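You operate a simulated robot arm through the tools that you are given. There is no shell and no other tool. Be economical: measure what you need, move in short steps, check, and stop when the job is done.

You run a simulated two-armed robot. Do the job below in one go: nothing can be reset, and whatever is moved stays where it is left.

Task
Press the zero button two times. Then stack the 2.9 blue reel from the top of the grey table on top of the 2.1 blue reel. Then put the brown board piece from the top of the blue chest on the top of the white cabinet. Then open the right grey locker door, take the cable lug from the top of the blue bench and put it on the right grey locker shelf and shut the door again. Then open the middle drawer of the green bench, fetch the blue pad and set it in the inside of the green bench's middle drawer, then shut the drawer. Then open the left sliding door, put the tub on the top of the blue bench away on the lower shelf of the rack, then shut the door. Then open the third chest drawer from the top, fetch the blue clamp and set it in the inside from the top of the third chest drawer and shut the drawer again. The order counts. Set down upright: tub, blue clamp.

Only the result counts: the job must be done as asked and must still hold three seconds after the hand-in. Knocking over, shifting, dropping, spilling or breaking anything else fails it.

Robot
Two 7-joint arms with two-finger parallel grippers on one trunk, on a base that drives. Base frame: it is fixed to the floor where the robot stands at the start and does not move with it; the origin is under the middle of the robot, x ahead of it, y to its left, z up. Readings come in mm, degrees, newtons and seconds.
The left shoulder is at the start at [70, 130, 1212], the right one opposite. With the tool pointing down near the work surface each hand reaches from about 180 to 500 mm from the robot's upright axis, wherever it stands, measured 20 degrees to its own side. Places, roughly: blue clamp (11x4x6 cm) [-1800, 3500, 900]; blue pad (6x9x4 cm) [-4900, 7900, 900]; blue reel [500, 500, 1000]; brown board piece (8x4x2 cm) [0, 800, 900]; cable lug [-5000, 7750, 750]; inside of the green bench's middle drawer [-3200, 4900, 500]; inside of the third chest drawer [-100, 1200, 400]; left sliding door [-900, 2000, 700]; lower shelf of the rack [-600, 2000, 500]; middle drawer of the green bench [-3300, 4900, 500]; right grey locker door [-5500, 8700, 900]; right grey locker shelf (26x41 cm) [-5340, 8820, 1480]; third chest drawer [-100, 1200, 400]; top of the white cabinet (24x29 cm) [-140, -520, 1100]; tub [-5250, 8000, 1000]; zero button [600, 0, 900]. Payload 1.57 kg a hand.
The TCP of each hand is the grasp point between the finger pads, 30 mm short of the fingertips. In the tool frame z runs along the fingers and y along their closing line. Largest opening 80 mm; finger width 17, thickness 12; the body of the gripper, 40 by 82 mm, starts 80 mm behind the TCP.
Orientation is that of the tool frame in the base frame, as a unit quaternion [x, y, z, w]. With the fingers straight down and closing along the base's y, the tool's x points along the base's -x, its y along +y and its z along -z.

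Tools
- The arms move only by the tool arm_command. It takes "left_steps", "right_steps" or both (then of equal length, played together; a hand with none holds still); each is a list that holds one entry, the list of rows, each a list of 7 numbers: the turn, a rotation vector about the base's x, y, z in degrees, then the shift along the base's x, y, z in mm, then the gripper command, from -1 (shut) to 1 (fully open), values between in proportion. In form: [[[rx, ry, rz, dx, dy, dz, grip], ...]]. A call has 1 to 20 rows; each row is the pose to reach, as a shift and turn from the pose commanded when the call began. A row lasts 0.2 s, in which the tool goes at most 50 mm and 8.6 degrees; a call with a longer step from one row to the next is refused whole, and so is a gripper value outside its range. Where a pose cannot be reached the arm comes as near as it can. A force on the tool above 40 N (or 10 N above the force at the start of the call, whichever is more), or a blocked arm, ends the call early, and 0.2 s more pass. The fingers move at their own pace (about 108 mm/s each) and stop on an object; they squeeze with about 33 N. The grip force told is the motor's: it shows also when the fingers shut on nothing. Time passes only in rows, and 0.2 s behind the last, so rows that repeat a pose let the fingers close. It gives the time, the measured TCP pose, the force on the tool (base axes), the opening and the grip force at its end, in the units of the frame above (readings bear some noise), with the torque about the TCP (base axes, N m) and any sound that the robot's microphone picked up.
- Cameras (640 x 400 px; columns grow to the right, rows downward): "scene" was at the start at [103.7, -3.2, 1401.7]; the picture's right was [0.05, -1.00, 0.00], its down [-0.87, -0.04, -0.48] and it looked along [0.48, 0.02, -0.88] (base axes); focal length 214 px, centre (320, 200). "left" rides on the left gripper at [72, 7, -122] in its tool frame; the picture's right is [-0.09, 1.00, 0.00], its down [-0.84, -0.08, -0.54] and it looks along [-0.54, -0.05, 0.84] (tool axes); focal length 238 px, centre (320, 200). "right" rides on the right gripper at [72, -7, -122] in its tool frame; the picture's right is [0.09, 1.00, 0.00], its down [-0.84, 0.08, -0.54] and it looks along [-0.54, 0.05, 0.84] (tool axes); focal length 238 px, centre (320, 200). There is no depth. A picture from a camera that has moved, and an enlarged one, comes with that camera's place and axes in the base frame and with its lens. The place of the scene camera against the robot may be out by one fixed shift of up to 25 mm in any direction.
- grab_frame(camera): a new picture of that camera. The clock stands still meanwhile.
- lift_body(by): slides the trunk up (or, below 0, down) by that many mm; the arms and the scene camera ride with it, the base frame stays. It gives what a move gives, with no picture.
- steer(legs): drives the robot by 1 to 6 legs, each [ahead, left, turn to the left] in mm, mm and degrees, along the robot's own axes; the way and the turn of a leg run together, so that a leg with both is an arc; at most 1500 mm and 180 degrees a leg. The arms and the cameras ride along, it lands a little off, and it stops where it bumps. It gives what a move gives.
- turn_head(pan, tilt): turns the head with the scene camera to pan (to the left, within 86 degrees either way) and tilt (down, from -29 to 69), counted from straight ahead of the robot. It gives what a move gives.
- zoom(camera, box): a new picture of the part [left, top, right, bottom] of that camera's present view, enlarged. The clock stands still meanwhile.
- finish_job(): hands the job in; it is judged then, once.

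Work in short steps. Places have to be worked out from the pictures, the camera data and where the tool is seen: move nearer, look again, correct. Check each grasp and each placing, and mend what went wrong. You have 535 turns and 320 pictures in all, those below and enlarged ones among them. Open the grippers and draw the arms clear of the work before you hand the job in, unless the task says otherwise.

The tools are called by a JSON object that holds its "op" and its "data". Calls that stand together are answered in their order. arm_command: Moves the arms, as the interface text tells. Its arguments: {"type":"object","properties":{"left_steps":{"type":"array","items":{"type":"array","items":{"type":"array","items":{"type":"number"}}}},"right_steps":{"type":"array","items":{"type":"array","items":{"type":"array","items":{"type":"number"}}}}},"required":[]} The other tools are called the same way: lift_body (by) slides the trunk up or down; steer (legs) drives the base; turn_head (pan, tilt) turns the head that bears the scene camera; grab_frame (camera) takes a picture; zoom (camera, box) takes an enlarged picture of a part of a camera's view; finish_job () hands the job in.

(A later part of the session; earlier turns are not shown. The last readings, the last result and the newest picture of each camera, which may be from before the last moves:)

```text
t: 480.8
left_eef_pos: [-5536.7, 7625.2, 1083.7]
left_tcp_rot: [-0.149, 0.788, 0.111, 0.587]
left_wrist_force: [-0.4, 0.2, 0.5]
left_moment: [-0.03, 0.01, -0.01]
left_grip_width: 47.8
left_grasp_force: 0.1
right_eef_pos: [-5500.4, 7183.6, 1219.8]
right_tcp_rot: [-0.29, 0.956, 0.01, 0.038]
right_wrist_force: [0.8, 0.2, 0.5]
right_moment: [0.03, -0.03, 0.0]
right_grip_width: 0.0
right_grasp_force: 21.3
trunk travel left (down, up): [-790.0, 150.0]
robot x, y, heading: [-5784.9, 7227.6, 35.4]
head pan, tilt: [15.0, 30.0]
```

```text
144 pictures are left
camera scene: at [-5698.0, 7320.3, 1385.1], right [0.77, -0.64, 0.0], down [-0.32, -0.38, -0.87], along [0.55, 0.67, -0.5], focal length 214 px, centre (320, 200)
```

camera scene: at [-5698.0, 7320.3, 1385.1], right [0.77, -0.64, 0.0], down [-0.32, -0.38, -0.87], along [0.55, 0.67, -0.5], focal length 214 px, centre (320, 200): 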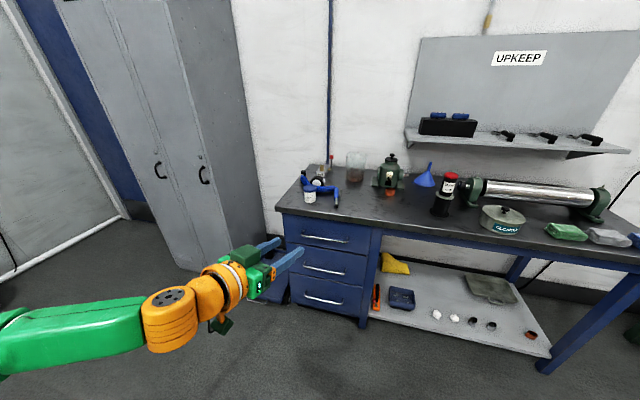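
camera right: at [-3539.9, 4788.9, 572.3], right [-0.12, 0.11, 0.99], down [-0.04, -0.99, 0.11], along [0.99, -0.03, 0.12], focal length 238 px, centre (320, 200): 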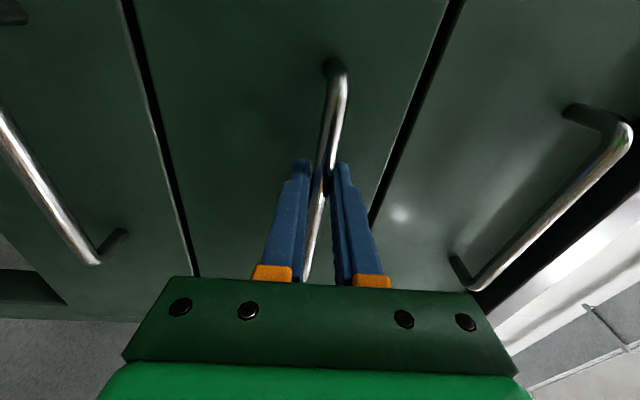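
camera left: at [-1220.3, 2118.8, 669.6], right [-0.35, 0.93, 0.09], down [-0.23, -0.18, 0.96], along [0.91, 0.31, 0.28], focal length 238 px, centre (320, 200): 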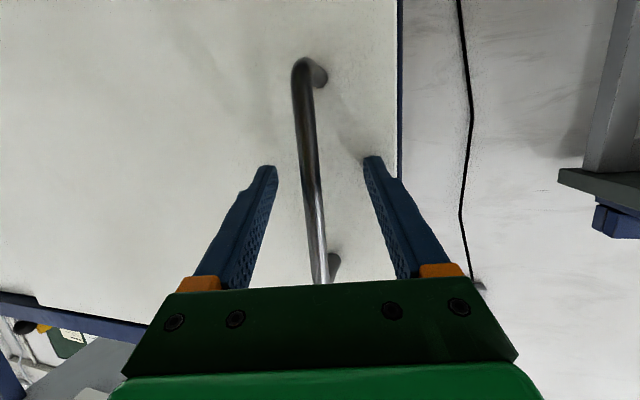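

Both locker doors are shut. The tub is at about [-5165, 8033]; I line up left 119 mm, ahead 385 mm, lower to z 905 and set the hand tilt to 60°, fully open.

{"op": "steer", "data": {"legs": [[0, 119, 0.8], [375, 0, 0]]}}

{"op": "lift_body", "data": {"by": -170}}

{"op": "arm_command", "data": {"left_steps": [[[-2.4, 6, 0, 0, 0, 0, 1], [-4.7, 12.1, 0, 0, 0, 0, 1], [-4.7, 12.1, 0, 0, 0, 0, 1]]]}}

{"op": "grab_frame", "data": {"camera": "left"}}

{"op": "grab_frame", "data": {"camera": "scene"}}

```text
t: 484.0
left_eef_pos: [-5309.5, 7944.9, 1084.3]
left_tcp_rot: [-0.153, 0.787, 0.115, 0.586]
left_wrist_force: [0.1, -0.2, -0.1]
left_moment: [0.01, 0.03, 0.01]
left_grip_width: 48.1
left_grasp_force: 0.1
right_eef_pos: [-5267.5, 7504.7, 1219.3]
right_tcp_rot: [-0.296, 0.954, 0.01, 0.038]
right_wrist_force: [-0.3, 0.2, -0.4]
right_moment: [-0.01, 0.02, 0.04]
right_grip_width: 0.0
right_grasp_force: 21.1
trunk travel left (down, up): [-790.0, 150.0]
robot x, y, heading: [-5553.2, 7544.3, 36.1]
head pan, tilt: [15.0, 30.0]
```

```text
t: 485.9
left_eef_pos: [-5309.9, 7947.6, 913.6]
left_tcp_rot: [-0.154, 0.787, 0.115, 0.586]
left_wrist_force: [1.2, -0.2, -0.3]
left_moment: [0.01, 0.02, 0.01]
left_grip_width: 48.0
left_grasp_force: 0.0
right_eef_pos: [-5267.0, 7505.7, 1051.2]
right_tcp_rot: [-0.297, 0.954, 0.01, 0.038]
right_wrist_force: [-0.8, 0.0, -0.7]
right_moment: [0.0, 0.03, -0.01]
right_grip_width: 0.0
right_grasp_force: 21.4
trunk travel left (down, up): [-620.0, 320.0]
robot x, y, heading: [-5551.6, 7549.1, 36.2]
head pan, tilt: [15.0, 30.0]
```

```text
t: 486.7
left_eef_pos: [-5309.6, 7946.9, 913.4]
left_tcp_rot: [-0.164, 0.849, 0.098, 0.493]
left_wrist_force: [-0.3, 0.4, -0.1]
left_moment: [0.03, -0.01, 0.02]
left_grip_width: 79.9
left_grasp_force: 0.1
right_eef_pos: [-5267.4, 7505.6, 1050.7]
right_tcp_rot: [-0.296, 0.954, 0.011, 0.038]
right_wrist_force: [0.1, -0.3, 0.2]
right_moment: [0.01, 0.03, 0.0]
right_grip_width: 0.0
right_grasp_force: 21.3
trunk travel left (down, up): [-620.0, 320.0]
robot x, y, heading: [-5551.9, 7548.7, 36.3]
head pan, tilt: [15.0, 30.0]
```

```text
143 pictures are left
camera left: at [-5442.2, 7901.1, 911.4], right [-0.33, 0.94, 0.08], down [-0.02, -0.1, 0.99], along [0.94, 0.33, 0.05], focal length 238 px, centre (320, 200)
```

left: 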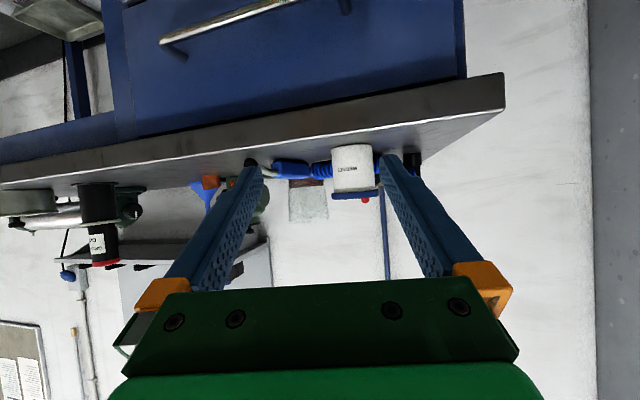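

```text
142 pictures are left
camera scene: at [-5465.6, 7639.6, 1215.1], right [0.78, -0.63, 0.0], down [-0.31, -0.39, -0.87], along [0.54, 0.67, -0.5], focal length 214 px, centre (320, 200)
```

scene: 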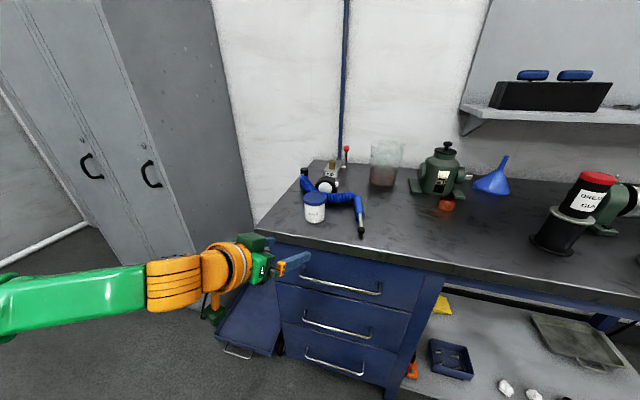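

The tub's centre triangulates to [-5154, 8054], body about 58 mm wide, mid-height z 890. The hand points at 21.6°, so I shift left 43 mm and approach along the finger line, after lowering 20 mm.

{"op": "lift_body", "data": {"by": -20}}

{"op": "steer", "data": {"legs": [[0, 43, 0], [101, -26, 0]]}}

{"op": "grab_frame", "data": {"camera": "left"}}

{"op": "grab_frame", "data": {"camera": "scene"}}

```text
t: 487.4
left_eef_pos: [-5310.0, 7947.1, 893.5]
left_tcp_rot: [-0.165, 0.849, 0.098, 0.493]
left_wrist_force: [0.7, -0.3, -0.6]
left_moment: [0.01, 0.0, -0.01]
left_grip_width: 79.9
left_grasp_force: 0.0
right_eef_pos: [-5265.8, 7505.9, 1029.8]
right_tcp_rot: [-0.295, 0.955, 0.01, 0.039]
right_wrist_force: [-0.1, 0.2, -0.4]
right_moment: [-0.04, -0.01, 0.02]
right_grip_width: 0.0
right_grasp_force: 21.1
trunk travel left (down, up): [-600.0, 340.0]
robot x, y, heading: [-5549.2, 7549.9, 36.2]
head pan, tilt: [15.0, 30.0]
```

```text
t: 489.0
left_eef_pos: [-5238.8, 8019.6, 894.9]
left_tcp_rot: [-0.165, 0.849, 0.098, 0.493]
left_wrist_force: [-0.6, -0.1, 0.4]
left_moment: [0.0, 0.0, -0.01]
left_grip_width: 79.8
left_grasp_force: 0.1
right_eef_pos: [-5198.1, 7578.9, 1029.2]
right_tcp_rot: [-0.297, 0.954, 0.01, 0.039]
right_wrist_force: [-0.2, 0.1, -0.2]
right_moment: [-0.02, 0.02, -0.01]
right_grip_width: 0.0
right_grasp_force: 21.9
trunk travel left (down, up): [-600.0, 340.0]
robot x, y, heading: [-5482.9, 7618.9, 36.1]
head pan, tilt: [15.0, 30.0]
```

```text
141 pictures are left
camera left: at [-5372.1, 7973.8, 891.4], right [-0.33, 0.94, 0.08], down [-0.02, -0.1, 0.99], along [0.94, 0.33, 0.05], focal length 238 px, centre (320, 200)
```

left: 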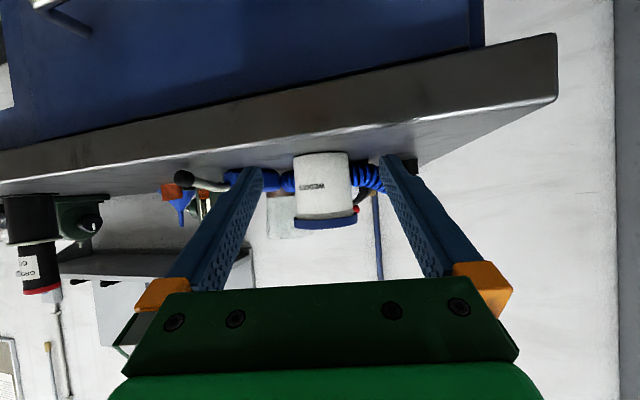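

```text
140 pictures are left
camera scene: at [-5395.8, 7712.3, 1195.2], right [0.78, -0.63, 0.0], down [-0.31, -0.39, -0.87], along [0.54, 0.67, -0.5], focal length 214 px, centre (320, 200)
```

scene: 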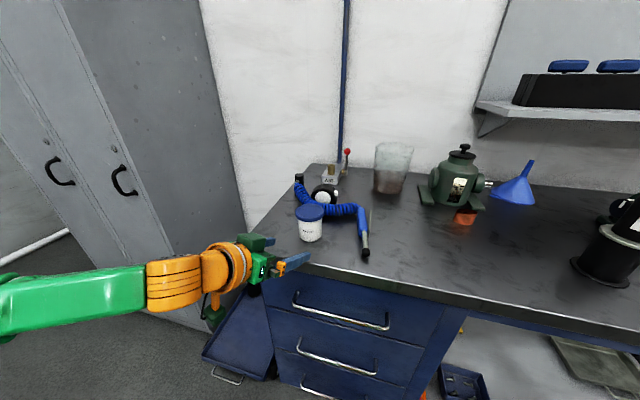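

Aligned exactly: the tub is 96 mm ahead along the finger line. I raise 10 mm for camera clearance and advance 90 mm.

{"op": "lift_body", "data": {"by": 8}}

{"op": "steer", "data": {"legs": [[87, -22.5, 0]]}}

{"op": "grab_frame", "data": {"camera": "left"}}

```text
t: 489.6
left_eef_pos: [-5237.6, 8021.0, 901.5]
left_tcp_rot: [-0.165, 0.849, 0.099, 0.493]
left_wrist_force: [-0.1, -1.5, 1.0]
left_moment: [-0.01, 0.02, -0.01]
left_grip_width: 80.1
left_grasp_force: 0.0
right_eef_pos: [-5195.8, 7578.5, 1037.4]
right_tcp_rot: [-0.296, 0.954, 0.009, 0.039]
right_wrist_force: [0.9, 0.1, -0.1]
right_moment: [-0.01, 0.01, 0.0]
right_grip_width: 0.0
right_grasp_force: 21.2
trunk travel left (down, up): [-608.0, 332.0]
robot x, y, heading: [-5477.9, 7620.3, 35.9]
head pan, tilt: [15.0, 30.0]
```

```text
t: 490.7
left_eef_pos: [-5156.7, 8053.6, 902.1]
left_tcp_rot: [-0.165, 0.848, 0.098, 0.494]
left_wrist_force: [0.0, -0.4, -0.9]
left_moment: [0.04, 0.05, 0.02]
left_grip_width: 80.1
left_grasp_force: 0.1
right_eef_pos: [-5113.5, 7611.1, 1038.2]
right_tcp_rot: [-0.296, 0.954, 0.01, 0.038]
right_wrist_force: [0.6, 0.3, 0.0]
right_moment: [0.03, 0.05, 0.01]
right_grip_width: 0.0
right_grasp_force: 21.3
trunk travel left (down, up): [-608.0, 332.0]
robot x, y, heading: [-5395.4, 7653.4, 36.2]
head pan, tilt: [15.0, 30.0]
```

```text
139 pictures are left
camera left: at [-5289.0, 8006.4, 899.4], right [-0.33, 0.94, 0.08], down [-0.02, -0.1, 0.99], along [0.94, 0.33, 0.05], focal length 238 px, centre (320, 200)
```

left: 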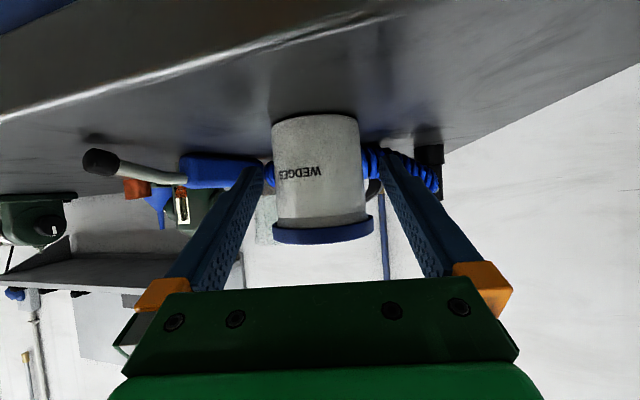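

The tub stands between the fingers. I close on it and lift a little.

{"op": "arm_command", "data": {"left_steps": [[[0, 0, 0, 0, 0, 0, 0.7], [0, 0, 0, 0, 0, 0, 0.5], [0, 0, 0, 0, 0, 0, 0.3], [0, 0, 0, 0, 0, 0, -0.2], [0, 0, 0, 0, 0, 0, -1], [0, 0, 0, 0, 0, 0, -1]]]}}

{"op": "lift_body", "data": {"by": 120}}

{"op": "grab_frame", "data": {"camera": "left"}}

```text
t: 492.1
left_eef_pos: [-5156.2, 8052.6, 901.5]
left_tcp_rot: [-0.166, 0.848, 0.099, 0.494]
left_wrist_force: [-0.1, 0.6, 3.0]
left_moment: [0.15, -0.02, 0.01]
left_grip_width: 55.2
left_grasp_force: 33.3
right_eef_pos: [-5114.0, 7611.1, 1038.9]
right_tcp_rot: [-0.297, 0.954, 0.01, 0.038]
right_wrist_force: [-0.4, -0.6, 0.0]
right_moment: [-0.03, -0.01, -0.02]
right_grip_width: 0.0
right_grasp_force: 21.1
trunk travel left (down, up): [-608.0, 332.0]
robot x, y, heading: [-5398.1, 7651.4, 36.0]
head pan, tilt: [15.0, 30.0]
```

```text
t: 493.6
left_eef_pos: [-5155.2, 8053.5, 1022.2]
left_tcp_rot: [-0.165, 0.848, 0.098, 0.493]
left_wrist_force: [0.5, 0.2, -1.0]
left_moment: [0.0, 0.01, 0.01]
left_grip_width: 54.5
left_grasp_force: 33.3
right_eef_pos: [-5112.2, 7611.8, 1156.8]
right_tcp_rot: [-0.297, 0.954, 0.011, 0.038]
right_wrist_force: [-0.1, -0.1, -0.4]
right_moment: [0.0, 0.01, -0.02]
right_grip_width: 0.2
right_grasp_force: 21.2
trunk travel left (down, up): [-728.0, 212.0]
robot x, y, heading: [-5397.1, 7653.5, 35.9]
head pan, tilt: [15.0, 30.0]
```

```text
138 pictures are left
camera left: at [-5288.4, 8006.8, 1019.2], right [-0.33, 0.94, 0.08], down [-0.02, -0.1, 0.99], along [0.94, 0.33, 0.05], focal length 238 px, centre (320, 200)
```

left: 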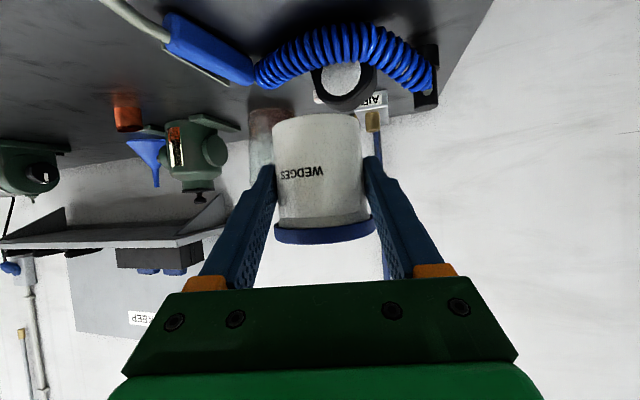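

The tub is secure (opening 55 mm). I back out and drive along the lane to the rack.

{"op": "steer", "data": {"legs": [[-620, 0, 0], [0, -1490, 0], [0, -1490, 0], [0, -1490, 0], [100, -1400, 0]]}}

{"op": "turn_head", "data": {"pan": 0, "tilt": 25}}

{"op": "grab_frame", "data": {"camera": "scene"}}

```text
t: 524.7
left_eef_pos: [-2070.6, 3031.9, 1021.9]
left_tcp_rot: [-0.173, 0.847, 0.103, 0.492]
left_wrist_force: [0.3, -0.5, -1.1]
left_moment: [-0.02, 0.02, -0.02]
left_grip_width: 54.2
left_grasp_force: 32.9
right_eef_pos: [-2018.4, 2591.5, 1157.7]
right_tcp_rot: [-0.307, 0.951, 0.01, 0.038]
right_wrist_force: [0.0, -0.3, 0.1]
right_moment: [-0.02, -0.01, 0.0]
right_grip_width: 0.0
right_grasp_force: 21.2
trunk travel left (down, up): [-728.0, 212.0]
robot x, y, heading: [-2303.1, 2628.6, 37.2]
head pan, tilt: [15.0, 30.0]
```

```text
t: 525.5
left_eef_pos: [-2069.8, 3031.3, 1021.8]
left_tcp_rot: [-0.173, 0.847, 0.103, 0.492]
left_wrist_force: [0.3, -0.1, -0.6]
left_moment: [-0.01, -0.03, 0.0]
left_grip_width: 54.1
left_grasp_force: 32.8
right_eef_pos: [-2018.7, 2592.8, 1157.0]
right_tcp_rot: [-0.306, 0.951, 0.012, 0.038]
right_wrist_force: [-0.1, 0.6, 0.0]
right_moment: [-0.01, 0.02, -0.01]
right_grip_width: 0.0
right_grasp_force: 21.3
trunk travel left (down, up): [-728.0, 212.0]
robot x, y, heading: [-2305.6, 2624.7, 37.2]
head pan, tilt: [0.0, 25.0]
```

```text
137 pictures are left
camera scene: at [-2201.8, 2705.6, 1331.0], right [0.61, -0.8, 0.0], down [-0.34, -0.26, -0.91], along [0.72, 0.55, -0.42], focal length 214 px, centre (320, 200)
```

scene: 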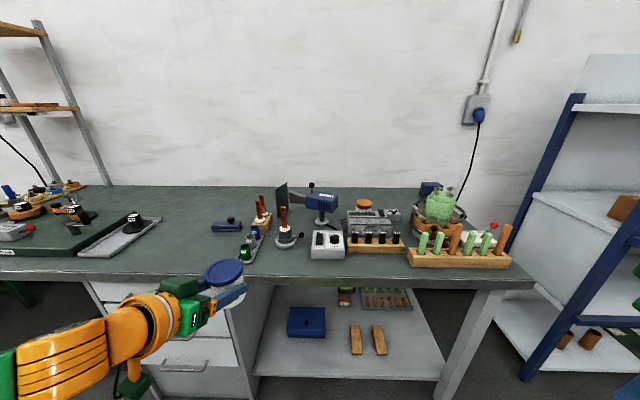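

On the way I see the blue clamp at about [-1838, 3466]. I continue right to the open side of the rack.

{"op": "steer", "data": {"legs": [[0, -1440, -1]]}}

{"op": "grab_frame", "data": {"camera": "scene"}}

```text
t: 532.6
left_eef_pos: [-1203.5, 1878.2, 1020.8]
left_tcp_rot: [-0.166, 0.848, 0.099, 0.493]
left_wrist_force: [-0.6, 0.2, -1.1]
left_moment: [-0.02, 0.03, -0.03]
left_grip_width: 54.2
left_grasp_force: 33.2
right_eef_pos: [-1162.0, 1435.9, 1158.3]
right_tcp_rot: [-0.296, 0.954, 0.011, 0.038]
right_wrist_force: [0.4, -0.2, 1.1]
right_moment: [0.01, 0.0, -0.03]
right_grip_width: 0.1
right_grasp_force: 21.4
trunk travel left (down, up): [-728.0, 212.0]
robot x, y, heading: [-1446.1, 1476.1, 36.3]
head pan, tilt: [0.0, 25.0]
```

```text
136 pictures are left
camera scene: at [-1342.3, 1553.7, 1331.1], right [0.59, -0.81, 0.0], down [-0.34, -0.25, -0.91], along [0.73, 0.54, -0.42], focal length 214 px, centre (320, 200)
```

scene: 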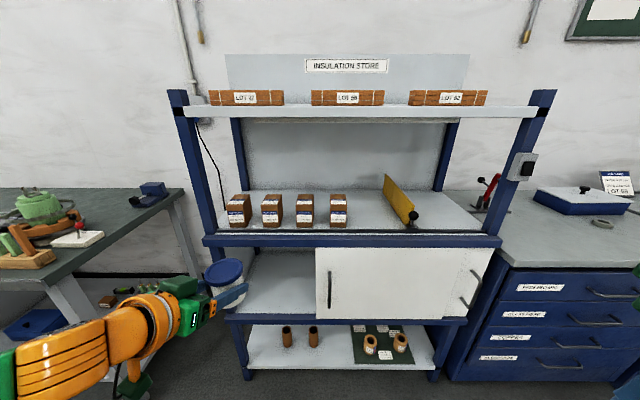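

The opening spans about l=2061 to 2336 and z=537 to 875, so the tub can enter at l=2180. I lower the trunk, shift 45 mm right and close in to just before the opening.

{"op": "lift_body", "data": {"by": -390}}

{"op": "steer", "data": {"legs": [[180, -45, 0]]}}

{"op": "turn_head", "data": {"pan": 15, "tilt": 25}}

{"op": "grab_frame", "data": {"camera": "scene"}}

{"op": "grab_frame", "data": {"camera": "left"}}

```text
t: 536.3
left_eef_pos: [-1204.9, 1877.4, 631.6]
left_tcp_rot: [-0.165, 0.849, 0.098, 0.493]
left_wrist_force: [0.8, 0.8, -0.7]
left_moment: [-0.03, 0.02, -0.02]
left_grip_width: 54.1
left_grasp_force: 33.0
right_eef_pos: [-1160.3, 1437.4, 768.3]
right_tcp_rot: [-0.296, 0.954, 0.011, 0.038]
right_wrist_force: [-0.2, -0.2, -0.7]
right_moment: [0.0, -0.01, 0.0]
right_grip_width: 0.1
right_grasp_force: 21.2
trunk travel left (down, up): [-338.0, 602.0]
robot x, y, heading: [-1444.8, 1473.0, 36.2]
head pan, tilt: [0.0, 25.0]
```

```text
t: 537.9
left_eef_pos: [-1031.7, 1946.4, 631.8]
left_tcp_rot: [-0.165, 0.848, 0.099, 0.493]
left_wrist_force: [-0.2, -0.6, -0.8]
left_moment: [-0.01, 0.02, 0.0]
left_grip_width: 54.0
left_grasp_force: 32.8
right_eef_pos: [-988.6, 1505.8, 767.5]
right_tcp_rot: [-0.298, 0.954, 0.01, 0.038]
right_wrist_force: [0.4, -0.3, 0.0]
right_moment: [0.0, 0.02, -0.01]
right_grip_width: 0.0
right_grasp_force: 21.2
trunk travel left (down, up): [-338.0, 602.0]
robot x, y, heading: [-1271.0, 1544.5, 36.2]
head pan, tilt: [0.0, 25.0]
```

```text
t: 538.6
left_eef_pos: [-1030.9, 1946.8, 632.4]
left_tcp_rot: [-0.164, 0.849, 0.097, 0.493]
left_wrist_force: [-0.4, -0.2, -0.3]
left_moment: [-0.02, -0.01, 0.04]
left_grip_width: 54.0
left_grasp_force: 33.1
right_eef_pos: [-988.7, 1506.6, 768.2]
right_tcp_rot: [-0.298, 0.954, 0.01, 0.038]
right_wrist_force: [0.4, -0.9, -0.1]
right_moment: [0.0, -0.01, -0.03]
right_grip_width: 0.0
right_grasp_force: 20.9
trunk travel left (down, up): [-338.0, 602.0]
robot x, y, heading: [-1271.0, 1543.5, 35.9]
head pan, tilt: [15.0, 25.0]
```

```text
135 pictures are left
camera scene: at [-1187.1, 1641.0, 941.1], right [0.78, -0.63, 0.0], down [-0.27, -0.33, -0.91], along [0.57, 0.71, -0.42], focal length 214 px, centre (320, 200)
```

scene: 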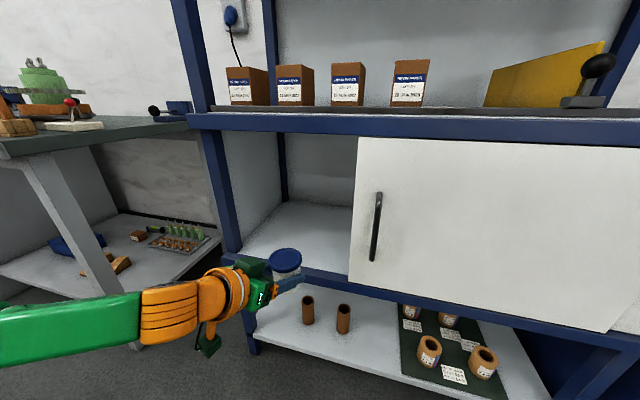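

```text
134 pictures are left
camera left: at [-1165.4, 1901.2, 629.2], right [-0.33, 0.94, 0.08], down [-0.02, -0.1, 0.99], along [0.94, 0.33, 0.05], focal length 238 px, centre (320, 200)
```

left: 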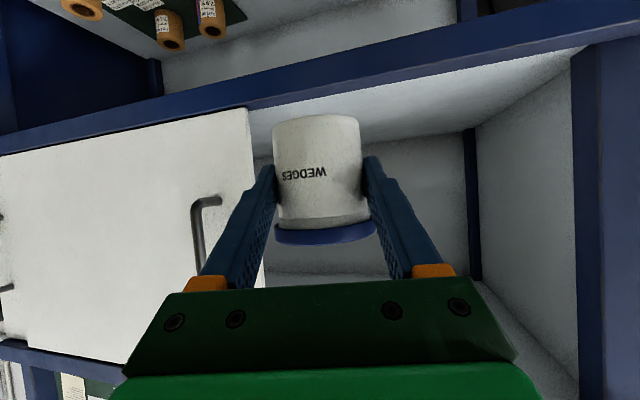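

The tub is level with the opening, about 50 mm above the shelf, with clearance on both sides. I drive 225 mm straight in.

{"op": "steer", "data": {"legs": [[225, 0, 0]]}}

{"op": "grab_frame", "data": {"camera": "scene"}}

{"op": "grab_frame", "data": {"camera": "left"}}

```text
t: 540.4
left_eef_pos: [-850.0, 2080.3, 632.0]
left_tcp_rot: [-0.165, 0.849, 0.098, 0.493]
left_wrist_force: [0.3, -0.3, -1.0]
left_moment: [0.01, 0.01, -0.01]
left_grip_width: 54.2
left_grasp_force: 33.1
right_eef_pos: [-806.2, 1641.0, 767.9]
right_tcp_rot: [-0.297, 0.954, 0.01, 0.038]
right_wrist_force: [0.0, 0.3, 0.1]
right_moment: [-0.03, 0.01, 0.02]
right_grip_width: 0.3
right_grasp_force: 21.3
trunk travel left (down, up): [-338.0, 602.0]
robot x, y, heading: [-1093.8, 1676.5, 36.2]
head pan, tilt: [15.0, 25.0]
```

```text
133 pictures are left
camera scene: at [-1004.6, 1774.6, 941.0], right [0.78, -0.63, 0.0], down [-0.27, -0.33, -0.91], along [0.57, 0.71, -0.42], focal length 214 px, centre (320, 200)
```

scene: 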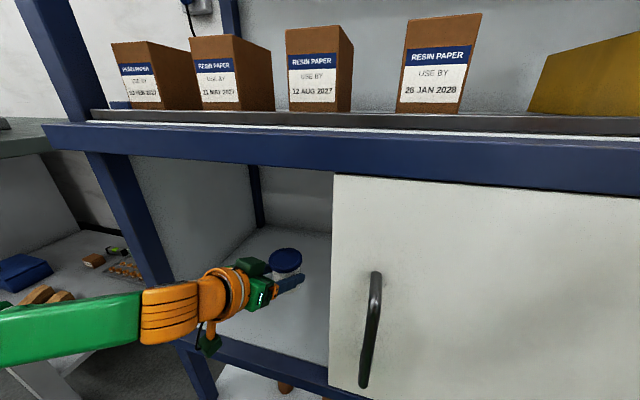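

```text
132 pictures are left
camera left: at [-982.8, 2034.7, 629.1], right [-0.33, 0.94, 0.08], down [-0.02, -0.1, 1.0], along [0.94, 0.33, 0.05], focal length 238 px, centre (320, 200)
```

left: 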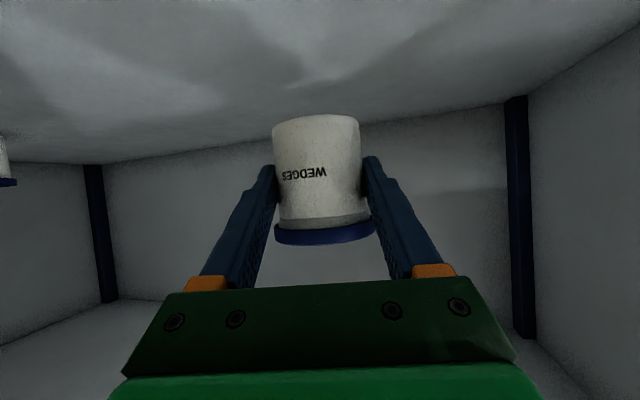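

The tub is inside over the shelf. I lower the trunk 44 mm, then feel for the shelf.

{"op": "lift_body", "data": {"by": -44}}

{"op": "grab_frame", "data": {"camera": "left"}}

```text
t: 541.2
left_eef_pos: [-850.7, 2081.0, 587.4]
left_tcp_rot: [-0.165, 0.848, 0.098, 0.494]
left_wrist_force: [0.1, 0.3, -0.2]
left_moment: [-0.04, 0.03, 0.0]
left_grip_width: 53.9
left_grasp_force: 32.7
right_eef_pos: [-807.4, 1638.6, 722.4]
right_tcp_rot: [-0.297, 0.954, 0.01, 0.038]
right_wrist_force: [0.0, -0.1, 0.6]
right_moment: [-0.02, 0.0, -0.01]
right_grip_width: 0.2
right_grasp_force: 21.6
trunk travel left (down, up): [-294.0, 646.0]
robot x, y, heading: [-1092.6, 1680.2, 36.0]
head pan, tilt: [15.0, 25.0]
```

```text
131 pictures are left
camera left: at [-983.0, 2034.5, 585.2], right [-0.33, 0.94, 0.08], down [-0.02, -0.1, 0.99], along [0.94, 0.33, 0.05], focal length 238 px, centre (320, 200)
```

left: 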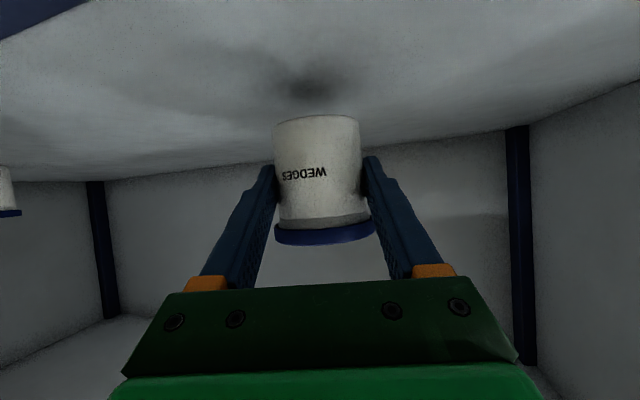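

There is still about 20 mm of gap by the shadow. I lower 14 mm more, then finish with small arm steps.

{"op": "lift_body", "data": {"by": -14}}

{"op": "arm_command", "data": {"left_steps": [[[0, 0, 0, 0, 0, -2, -1], [0, 0, 0, 0, 0, -4, -1], [0, 0, 0, 0, 0, -6, -1], [0, 0, 0, 0, 0, -8, -1]]]}}

{"op": "grab_frame", "data": {"camera": "left"}}

```text
t: 541.8
left_eef_pos: [-850.4, 2080.9, 574.0]
left_tcp_rot: [-0.166, 0.849, 0.099, 0.492]
left_wrist_force: [0.3, 0.4, -1.4]
left_moment: [0.0, 0.02, -0.03]
left_grip_width: 54.3
left_grasp_force: 33.1
right_eef_pos: [-806.9, 1639.8, 709.8]
right_tcp_rot: [-0.297, 0.954, 0.009, 0.037]
right_wrist_force: [-0.1, 0.7, 0.5]
right_moment: [-0.01, 0.05, 0.01]
right_grip_width: 0.0
right_grasp_force: 21.8
trunk travel left (down, up): [-280.0, 660.0]
robot x, y, heading: [-1091.4, 1678.0, 36.3]
head pan, tilt: [15.0, 25.0]
```

```text
t: 542.8
left_eef_pos: [-850.2, 2081.2, 566.1]
left_tcp_rot: [-0.165, 0.848, 0.098, 0.493]
left_wrist_force: [0.9, 0.2, -0.5]
left_moment: [0.0, 0.04, -0.02]
left_grip_width: 54.2
left_grasp_force: 33.1
right_eef_pos: [-806.9, 1638.8, 710.1]
right_tcp_rot: [-0.297, 0.954, 0.01, 0.038]
right_wrist_force: [-0.1, -1.0, -0.6]
right_moment: [0.02, -0.01, -0.01]
right_grip_width: 0.0
right_grasp_force: 20.8
trunk travel left (down, up): [-280.0, 660.0]
robot x, y, heading: [-1094.9, 1681.8, 36.3]
head pan, tilt: [15.0, 25.0]
```

```text
130 pictures are left
camera left: at [-983.1, 2034.5, 563.2], right [-0.33, 0.94, 0.08], down [-0.02, -0.1, 1.0], along [0.94, 0.33, 0.05], focal length 238 px, centre (320, 200)
```

left: 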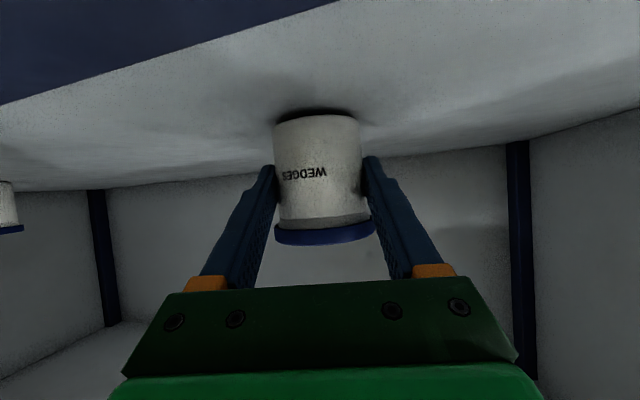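

The tub is just above its contact shadow. I continue down a few millimetres until it touches.

{"op": "arm_command", "data": {"left_steps": [[[0, 0, 0, 0, 0, -2, -1], [0, 0, 0, 0, 0, -4, -1], [0, 0, 0, 0, 0, -5, -1], [0, 0, 0, 0, 0, -6, -1], [0, 0, 0, 0, 0, -7, -1]]]}}

{"op": "grab_frame", "data": {"camera": "left"}}

```text
t: 544.0
left_eef_pos: [-849.8, 2080.3, 562.8]
left_tcp_rot: [-0.164, 0.847, 0.101, 0.495]
left_wrist_force: [2.8, 3.8, 16.4]
left_moment: [0.45, -0.07, -0.03]
left_grip_width: 54.2
left_grasp_force: 33.0
right_eef_pos: [-807.6, 1638.2, 710.8]
right_tcp_rot: [-0.297, 0.954, 0.012, 0.039]
right_wrist_force: [0.0, -0.2, 0.5]
right_moment: [0.0, 0.04, -0.03]
right_grip_width: 0.0
right_grasp_force: 20.6
trunk travel left (down, up): [-280.0, 660.0]
robot x, y, heading: [-1091.7, 1678.7, 36.2]
head pan, tilt: [15.0, 25.0]
```

```text
129 pictures are left
camera left: at [-983.2, 2034.0, 558.1], right [-0.33, 0.94, 0.09], down [-0.03, -0.1, 0.99], along [0.94, 0.33, 0.06], focal length 238 px, centre (320, 200)
```

left: 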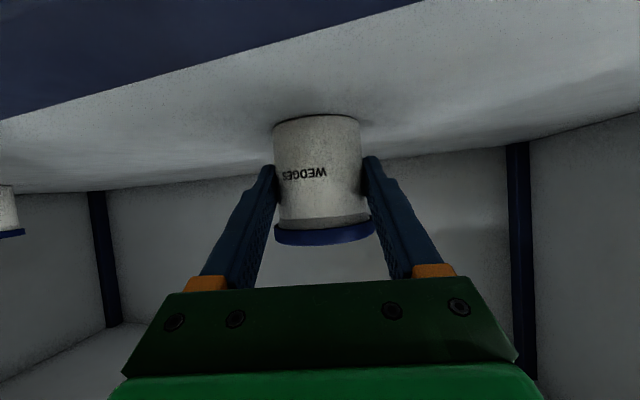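

The tub stands on the shelf. I ease off, open, and then withdraw along the finger line.

{"op": "arm_command", "data": {"left_steps": [[[0, 0, 0, 0, 0, 2, -1], [0, 0, 0, 0, 0, 2, 0.45], [0, 0, 0, 0, 0, 2, 0.7], [0, 0, 0, 0, 0, 2, 1], [0, 0, 0, 0, 0, 2, 1]]]}}

{"op": "grab_frame", "data": {"camera": "left"}}

```text
t: 545.2
left_eef_pos: [-850.2, 2080.5, 561.4]
left_tcp_rot: [-0.165, 0.848, 0.099, 0.493]
left_wrist_force: [0.5, 0.3, -0.4]
left_moment: [0.02, -0.02, 0.01]
left_grip_width: 79.9
left_grasp_force: 0.1
right_eef_pos: [-805.9, 1640.7, 709.0]
right_tcp_rot: [-0.297, 0.954, 0.011, 0.038]
right_wrist_force: [-0.7, -0.3, -0.7]
right_moment: [-0.01, 0.0, -0.01]
right_grip_width: 0.0
right_grasp_force: 21.5
trunk travel left (down, up): [-280.0, 660.0]
robot x, y, heading: [-1093.4, 1678.5, 36.2]
head pan, tilt: [15.0, 25.0]
```

```text
128 pictures are left
camera left: at [-982.9, 2034.5, 558.5], right [-0.33, 0.94, 0.08], down [-0.02, -0.1, 0.99], along [0.94, 0.33, 0.05], focal length 238 px, centre (320, 200)
```

left: 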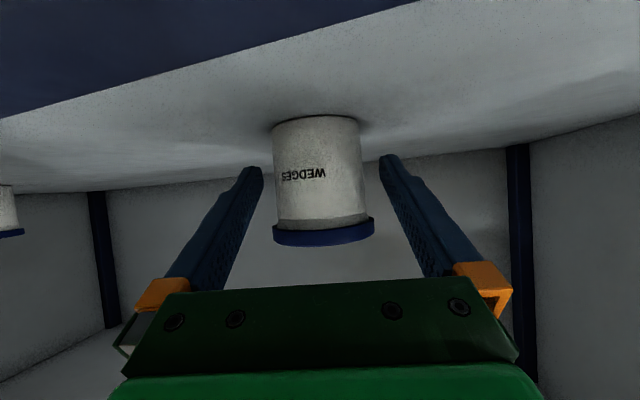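

The tub stands upright and free. I withdraw the hand along the finger line and then straight back.

{"op": "steer", "data": {"legs": [[-60, 15.5, 0], [-220, 0, 0]]}}

{"op": "grab_frame", "data": {"camera": "scene"}}

{"op": "grab_frame", "data": {"camera": "left"}}

```text
t: 547.5
left_eef_pos: [-1083.4, 1928.1, 560.8]
left_tcp_rot: [-0.165, 0.848, 0.099, 0.494]
left_wrist_force: [-0.2, 0.2, -0.6]
left_moment: [-0.02, 0.04, 0.01]
left_grip_width: 80.0
left_grasp_force: 0.0
right_eef_pos: [-1041.6, 1486.4, 711.1]
right_tcp_rot: [-0.297, 0.954, 0.011, 0.039]
right_wrist_force: [0.8, 0.9, 0.3]
right_moment: [-0.01, -0.01, 0.02]
right_grip_width: 0.1
right_grasp_force: 21.2
trunk travel left (down, up): [-280.0, 660.0]
robot x, y, heading: [-1324.9, 1523.4, 36.1]
head pan, tilt: [15.0, 25.0]
```

```text
127 pictures are left
camera scene: at [-1239.4, 1622.1, 883.1], right [0.78, -0.63, 0.0], down [-0.26, -0.33, -0.91], along [0.57, 0.71, -0.42], focal length 214 px, centre (320, 200)
```

scene: 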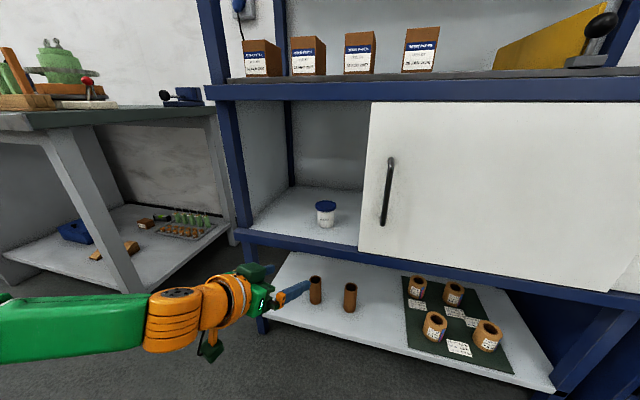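

```text
126 pictures are left
camera left: at [-1217.1, 1882.3, 558.6], right [-0.33, 0.94, 0.08], down [-0.02, -0.1, 0.99], along [0.94, 0.33, 0.05], focal length 238 px, centre (320, 200)
```

left: 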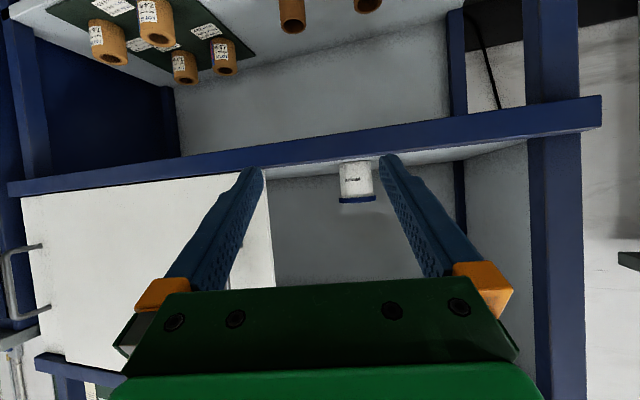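

The tub stands on the lower shelf. Next I shut the door: raise to handle height and line up with its bar again.

{"op": "lift_body", "data": {"by": 146}}

{"op": "arm_command", "data": {"left_steps": [[[0, 0, 0, 0, 0, 0, 0.5], [0, 0, 0, 0, 0, 0, 0.4]]]}}

{"op": "steer", "data": {"legs": [[0, -185, 0], [75, 0, 0]]}}

{"op": "grab_frame", "data": {"camera": "left"}}

```text
t: 549.2
left_eef_pos: [-1082.9, 1928.7, 707.1]
left_tcp_rot: [-0.165, 0.849, 0.098, 0.493]
left_wrist_force: [0.2, 0.8, 0.7]
left_moment: [-0.01, -0.02, 0.01]
left_grip_width: 80.0
left_grasp_force: 0.0
right_eef_pos: [-1041.8, 1486.6, 855.6]
right_tcp_rot: [-0.297, 0.954, 0.01, 0.038]
right_wrist_force: [-0.7, -0.6, -0.4]
right_moment: [0.01, 0.03, -0.01]
right_grip_width: 0.1
right_grasp_force: 21.8
trunk travel left (down, up): [-426.0, 514.0]
robot x, y, heading: [-1323.3, 1525.4, 36.2]
head pan, tilt: [15.0, 25.0]
```

```text
t: 549.8
left_eef_pos: [-1084.5, 1928.2, 707.7]
left_tcp_rot: [-0.165, 0.848, 0.098, 0.494]
left_wrist_force: [-0.4, 0.2, -0.6]
left_moment: [0.0, -0.01, 0.01]
left_grip_width: 55.7
left_grasp_force: 0.0
right_eef_pos: [-1040.9, 1487.6, 854.1]
right_tcp_rot: [-0.297, 0.954, 0.01, 0.038]
right_wrist_force: [-0.1, -0.7, 0.3]
right_moment: [0.03, 0.0, 0.02]
right_grip_width: 0.0
right_grasp_force: 21.5
trunk travel left (down, up): [-426.0, 514.0]
robot x, y, heading: [-1324.2, 1525.7, 36.1]
head pan, tilt: [15.0, 25.0]
```

```text
t: 552.0
left_eef_pos: [-913.8, 1822.3, 706.6]
left_tcp_rot: [-0.166, 0.849, 0.099, 0.492]
left_wrist_force: [0.6, 0.3, -0.8]
left_moment: [-0.03, -0.04, 0.0]
left_grip_width: 55.9
left_grasp_force: 0.1
right_eef_pos: [-870.0, 1383.2, 855.2]
right_tcp_rot: [-0.297, 0.954, 0.01, 0.038]
right_wrist_force: [0.6, 0.3, -0.3]
right_moment: [0.01, -0.01, 0.0]
right_grip_width: 0.0
right_grasp_force: 21.0
trunk travel left (down, up): [-426.0, 514.0]
robot x, y, heading: [-1155.7, 1420.9, 36.0]
head pan, tilt: [15.0, 25.0]
```

```text
125 pictures are left
camera left: at [-1047.0, 1777.1, 704.4], right [-0.33, 0.94, 0.08], down [-0.02, -0.1, 1.0], along [0.94, 0.33, 0.05], focal length 238 px, centre (320, 200)
```

left: 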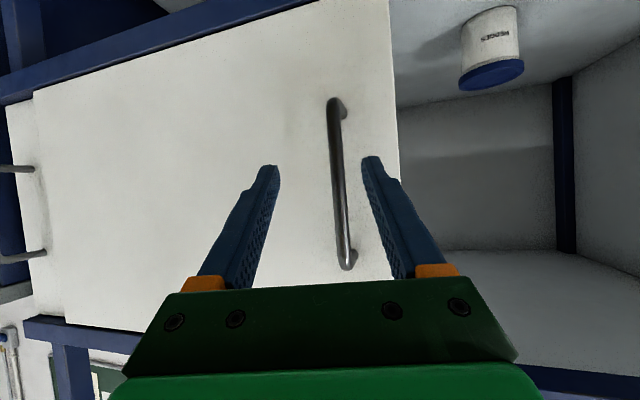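

Same geometry as before. I advance 55 mm and close on the bar.

{"op": "steer", "data": {"legs": [[54, 2, 0]]}}

{"op": "arm_command", "data": {"left_steps": [[[0, 0, 0, 0, 0, 0, 0.2], [0, 0, 0, 0, 0, 0, -0.3], [0, 0, 0, 0, 0, 0, -1], [0, 0, 0, 0, 0, 0, -1]]]}}

{"op": "grab_frame", "data": {"camera": "left"}}

```text
t: 552.9
left_eef_pos: [-872.1, 1855.2, 708.2]
left_tcp_rot: [-0.165, 0.849, 0.098, 0.492]
left_wrist_force: [-0.4, -0.7, 0.6]
left_moment: [0.01, 0.0, 0.02]
left_grip_width: 56.0
left_grasp_force: 0.0
right_eef_pos: [-828.4, 1414.4, 855.6]
right_tcp_rot: [-0.297, 0.954, 0.01, 0.037]
right_wrist_force: [0.0, 1.4, 0.2]
right_moment: [0.0, 0.02, 0.03]
right_grip_width: 0.0
right_grasp_force: 22.1
trunk travel left (down, up): [-426.0, 514.0]
robot x, y, heading: [-1112.2, 1455.8, 36.3]
head pan, tilt: [15.0, 25.0]
```

```text
t: 553.9
left_eef_pos: [-871.5, 1855.8, 707.3]
left_tcp_rot: [-0.165, 0.848, 0.098, 0.493]
left_wrist_force: [-1.6, -1.3, -0.3]
left_moment: [-0.37, 0.26, 0.05]
left_grip_width: 11.7
left_grasp_force: 29.3
right_eef_pos: [-830.2, 1414.9, 856.6]
right_tcp_rot: [-0.297, 0.954, 0.01, 0.039]
right_wrist_force: [-0.1, -0.1, 0.6]
right_moment: [0.0, -0.02, 0.0]
right_grip_width: 0.0
right_grasp_force: 21.0
trunk travel left (down, up): [-426.0, 514.0]
robot x, y, heading: [-1114.0, 1453.0, 36.3]
head pan, tilt: [15.0, 25.0]
```

```text
124 pictures are left
camera left: at [-1005.4, 1810.0, 704.5], right [-0.33, 0.94, 0.08], down [-0.02, -0.1, 1.0], along [0.94, 0.33, 0.05], focal length 238 px, centre (320, 200)
```

left: 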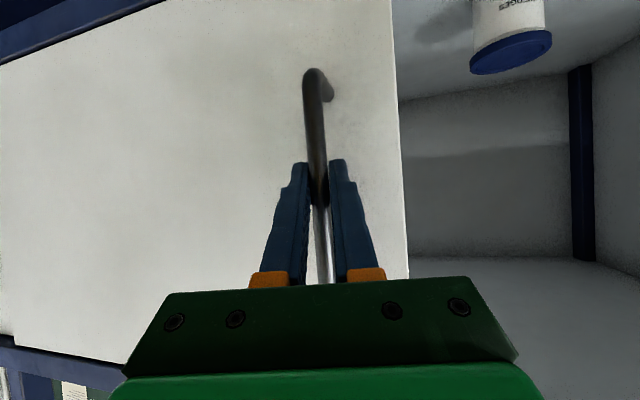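

Gripped. I slide the door left, in stages.

{"op": "steer", "data": {"legs": [[0, 120, 0], [0, 120, 0], [0, 110, 0]]}}

{"op": "grab_frame", "data": {"camera": "scene"}}

```text
t: 556.8
left_eef_pos: [-1076.1, 2136.6, 706.4]
left_tcp_rot: [-0.164, 0.848, 0.098, 0.494]
left_wrist_force: [3.9, 3.0, 5.6]
left_moment: [-0.39, 0.35, 0.04]
left_grip_width: 11.6
left_grasp_force: 28.9
right_eef_pos: [-1034.9, 1695.2, 856.8]
right_tcp_rot: [-0.295, 0.955, 0.011, 0.038]
right_wrist_force: [-0.1, -0.8, 0.2]
right_moment: [0.0, -0.04, -0.01]
right_grip_width: 0.0
right_grasp_force: 21.2
trunk travel left (down, up): [-426.0, 514.0]
robot x, y, heading: [-1319.7, 1735.7, 36.1]
head pan, tilt: [15.0, 25.0]
```

```text
123 pictures are left
camera scene: at [-1231.5, 1831.0, 1029.1], right [0.78, -0.63, 0.0], down [-0.27, -0.33, -0.91], along [0.57, 0.7, -0.42], focal length 214 px, centre (320, 200)
```

scene: 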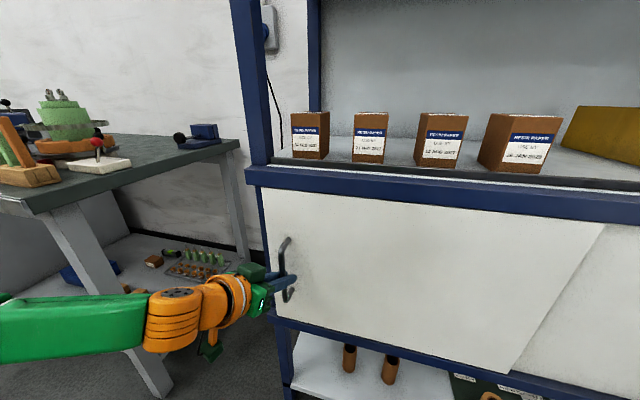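

Nearly shut; about 27 mm remain. I push on until it stops.

{"op": "steer", "data": {"legs": [[0, 18, 0], [0, 25, 0]]}}

{"op": "zoom", "data": {"camera": "scene", "box": [220, 150, 420, 350]}}

```text
t: 558.1
left_eef_pos: [-1092.1, 2158.4, 707.1]
left_tcp_rot: [-0.151, 0.851, 0.087, 0.496]
left_wrist_force: [9.2, -3.6, -1.9]
left_moment: [-0.11, -0.11, -0.13]
left_grip_width: 11.8
left_grasp_force: 28.8
right_eef_pos: [-1056.5, 1723.6, 855.6]
right_tcp_rot: [-0.293, 0.955, 0.012, 0.037]
right_wrist_force: [0.8, -0.6, 0.0]
right_moment: [-0.01, -0.01, 0.0]
right_grip_width: 0.1
right_grasp_force: 21.4
trunk travel left (down, up): [-426.0, 514.0]
robot x, y, heading: [-1343.0, 1771.0, 35.7]
head pan, tilt: [15.0, 25.0]
stopped in leg 2: the force on the tool passed its limit at 52 N (the readings are from after the stop); the commanded pose is now the measured one
```

```text
2.00 times, centred on (320, 250) of scene
camera zoom: at [-1251.1, 1860.7, 1028.9], right [0.77, -0.64, 0.0], down [-0.27, -0.33, -0.91], along [0.57, 0.7, -0.42], focal length 429 px, centre (320, 100)
```

zoom: 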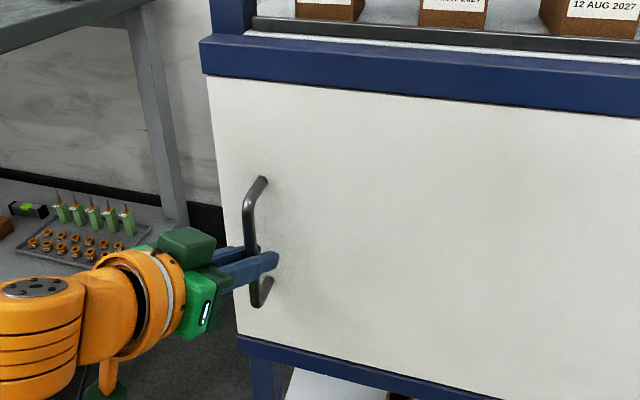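

The door is fully shut. I release the bar, back off, raise the trunk and move to face the blue chest.

{"op": "arm_command", "data": {"left_steps": [[[0, 0, 0, 0, 0, 0, -0.3], [0, 0, 0, 0, 0, 0, 0.2], [0, 0, 0, 0, 0, 0, 0.2]]]}}

{"op": "steer", "data": {"legs": [[-330, 0, 0.5], [0, -1150, 0]]}}

{"op": "turn_head", "data": {"pan": -5, "tilt": 30}}

{"op": "grab_frame", "data": {"camera": "scene"}}

```text
t: 558.9
left_eef_pos: [-1095.0, 2160.3, 706.7]
left_tcp_rot: [-0.154, 0.85, 0.089, 0.496]
left_wrist_force: [1.5, 0.6, 0.2]
left_moment: [0.0, 0.0, 0.01]
left_grip_width: 48.3
left_grasp_force: 0.2
right_eef_pos: [-1056.8, 1725.2, 856.0]
right_tcp_rot: [-0.293, 0.955, 0.011, 0.038]
right_wrist_force: [-0.5, -1.1, 0.4]
right_moment: [0.01, 0.02, -0.02]
right_grip_width: 0.0
right_grasp_force: 21.6
trunk travel left (down, up): [-426.0, 514.0]
robot x, y, heading: [-1341.8, 1766.5, 35.7]
head pan, tilt: [15.0, 25.0]
```

```text
t: 566.5
left_eef_pos: [-682.5, 1041.5, 708.3]
left_tcp_rot: [-0.163, 0.848, 0.094, 0.495]
left_wrist_force: [1.4, -0.3, 0.4]
left_moment: [-0.01, 0.0, 0.02]
left_grip_width: 47.7
left_grasp_force: 0.1
right_eef_pos: [-635.2, 608.2, 855.9]
right_tcp_rot: [-0.304, 0.952, 0.011, 0.038]
right_wrist_force: [-0.4, 0.3, -1.1]
right_moment: [0.0, -0.02, -0.03]
right_grip_width: 0.0
right_grasp_force: 21.6
trunk travel left (down, up): [-426.0, 514.0]
robot x, y, heading: [-920.7, 644.5, 36.9]
head pan, tilt: [15.0, 25.0]
```

```text
t: 567.4
left_eef_pos: [-681.7, 1042.9, 708.3]
left_tcp_rot: [-0.163, 0.849, 0.093, 0.494]
left_wrist_force: [0.8, -0.1, -0.4]
left_moment: [0.0, 0.02, 0.0]
left_grip_width: 48.1
left_grasp_force: 0.1
right_eef_pos: [-634.1, 609.0, 855.7]
right_tcp_rot: [-0.304, 0.952, 0.012, 0.037]
right_wrist_force: [0.1, -0.1, -0.6]
right_moment: [0.01, 0.01, 0.0]
right_grip_width: 0.2
right_grasp_force: 21.7
trunk travel left (down, up): [-426.0, 514.0]
robot x, y, heading: [-919.9, 646.5, 36.9]
head pan, tilt: [-5.0, 30.0]
```

```text
121 pictures are left
camera scene: at [-814.8, 716.6, 1021.1], right [0.53, -0.85, 0.0], down [-0.42, -0.27, -0.87], along [0.73, 0.46, -0.5], focal length 214 px, centre (320, 200)
```

scene: 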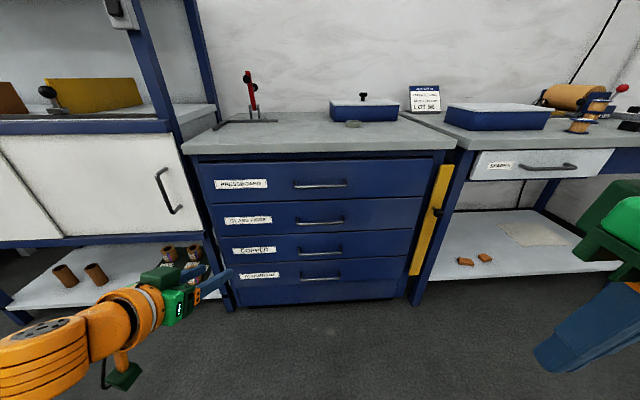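

The third drawer is COPPER; its handle triangulates to about [-298, 1042, 450]. I tilt the left hand level and then roll it 90° so it can grip the horizontal bar.

{"op": "arm_command", "data": {"left_steps": [[[2.8, -7, 0, 0, 0, 0, 0.4], [5.5, -14, 0, 0, 0, 0, 0.4], [8.3, -20.9, 0, 0, 0, 0, 0.4], [11, -27.9, 0, 0, 0, 0, 0.4], [11, -27.9, 0, 0, 0, 0, 0.4]]]}}

{"op": "arm_command", "data": {"left_steps": [[[-7.6, -3, 0, 0, 0, 0, 0.4], [-15.2, -6, 0, 0, 0, 0, 0.4], [-22.8, -9, 0, 0, 0, 0, 0.4], [-30.4, -12, 0, 0, 0, 0, 0.4], [-38, -15.1, 0, 0, 0, 0, 0.4], [-45.6, -18.1, 0, 0, 0, 0, 0.4], [-53.3, -21.1, 0, 0, 0, 0, 0.4], [-60.9, -24.1, 0, 0, 0, 0, 0.4], [-68.5, -27.1, 0, 0, 0, 0, 0.4], [-76.1, -30.1, 0, 0, 0, 0, 0.4], [-83.7, -33.1, 0, 0, 0, 0, 0.4], [-83.7, -33.1, 0, 0, 0, 0, 0.4]]]}}

{"op": "grab_frame", "data": {"camera": "left"}}

{"op": "grab_frame", "data": {"camera": "scene"}}

```text
t: 568.6
left_eef_pos: [-707.0, 1067.1, 767.1]
left_tcp_rot: [-0.139, 0.73, 0.125, 0.657]
left_wrist_force: [-1.0, -0.5, 0.1]
left_moment: [-0.02, 0.0, 0.0]
left_grip_width: 56.0
left_grasp_force: 0.1
left hand out of reach, approached as far as the arm can: row 2, 3, 4, 5
right_eef_pos: [-634.6, 608.9, 855.7]
right_tcp_rot: [-0.303, 0.952, 0.011, 0.038]
right_wrist_force: [1.0, -0.3, 0.2]
right_moment: [0.0, -0.03, -0.01]
right_grip_width: 0.1
right_grasp_force: 21.7
trunk travel left (down, up): [-426.0, 514.0]
robot x, y, heading: [-920.8, 643.1, 36.8]
head pan, tilt: [-5.0, 30.0]
```

```text
t: 571.2
left_eef_pos: [-706.0, 1067.7, 766.6]
left_tcp_rot: [0.563, -0.428, 0.428, -0.562]
left_wrist_force: [-0.1, 0.7, 0.1]
left_moment: [0.0, -0.01, -0.01]
left_grip_width: 55.9
left_grasp_force: 0.1
right_eef_pos: [-635.5, 607.9, 855.6]
right_tcp_rot: [-0.303, 0.952, 0.011, 0.038]
right_wrist_force: [0.1, 0.5, 0.7]
right_moment: [0.0, 0.02, 0.01]
right_grip_width: 0.0
right_grasp_force: 21.3
trunk travel left (down, up): [-426.0, 514.0]
robot x, y, heading: [-918.6, 641.4, 36.7]
head pan, tilt: [-5.0, 30.0]
```

```text
120 pictures are left
camera left: at [-803.3, 966.9, 759.6], right [-0.02, 0.09, -1.0], down [-0.75, 0.66, 0.08], along [0.67, 0.74, 0.05], focal length 238 px, centre (320, 200)
```

left: 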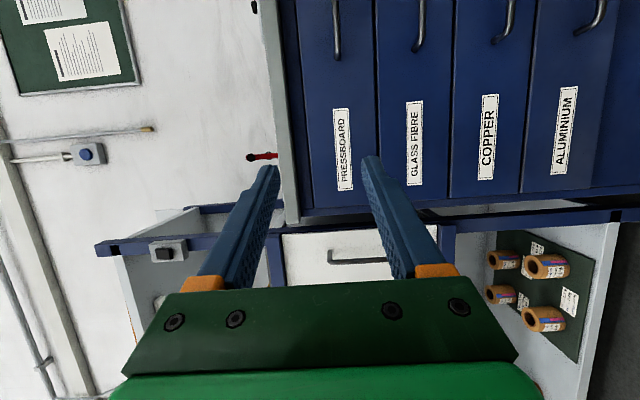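

```text
119 pictures are left
camera scene: at [-814.8, 716.5, 1021.1], right [0.53, -0.85, 0.0], down [-0.42, -0.26, -0.87], along [0.73, 0.46, -0.5], focal length 214 px, centre (320, 200)
```

scene: 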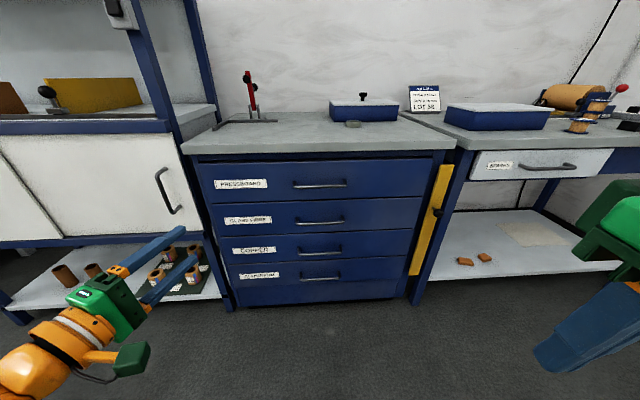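

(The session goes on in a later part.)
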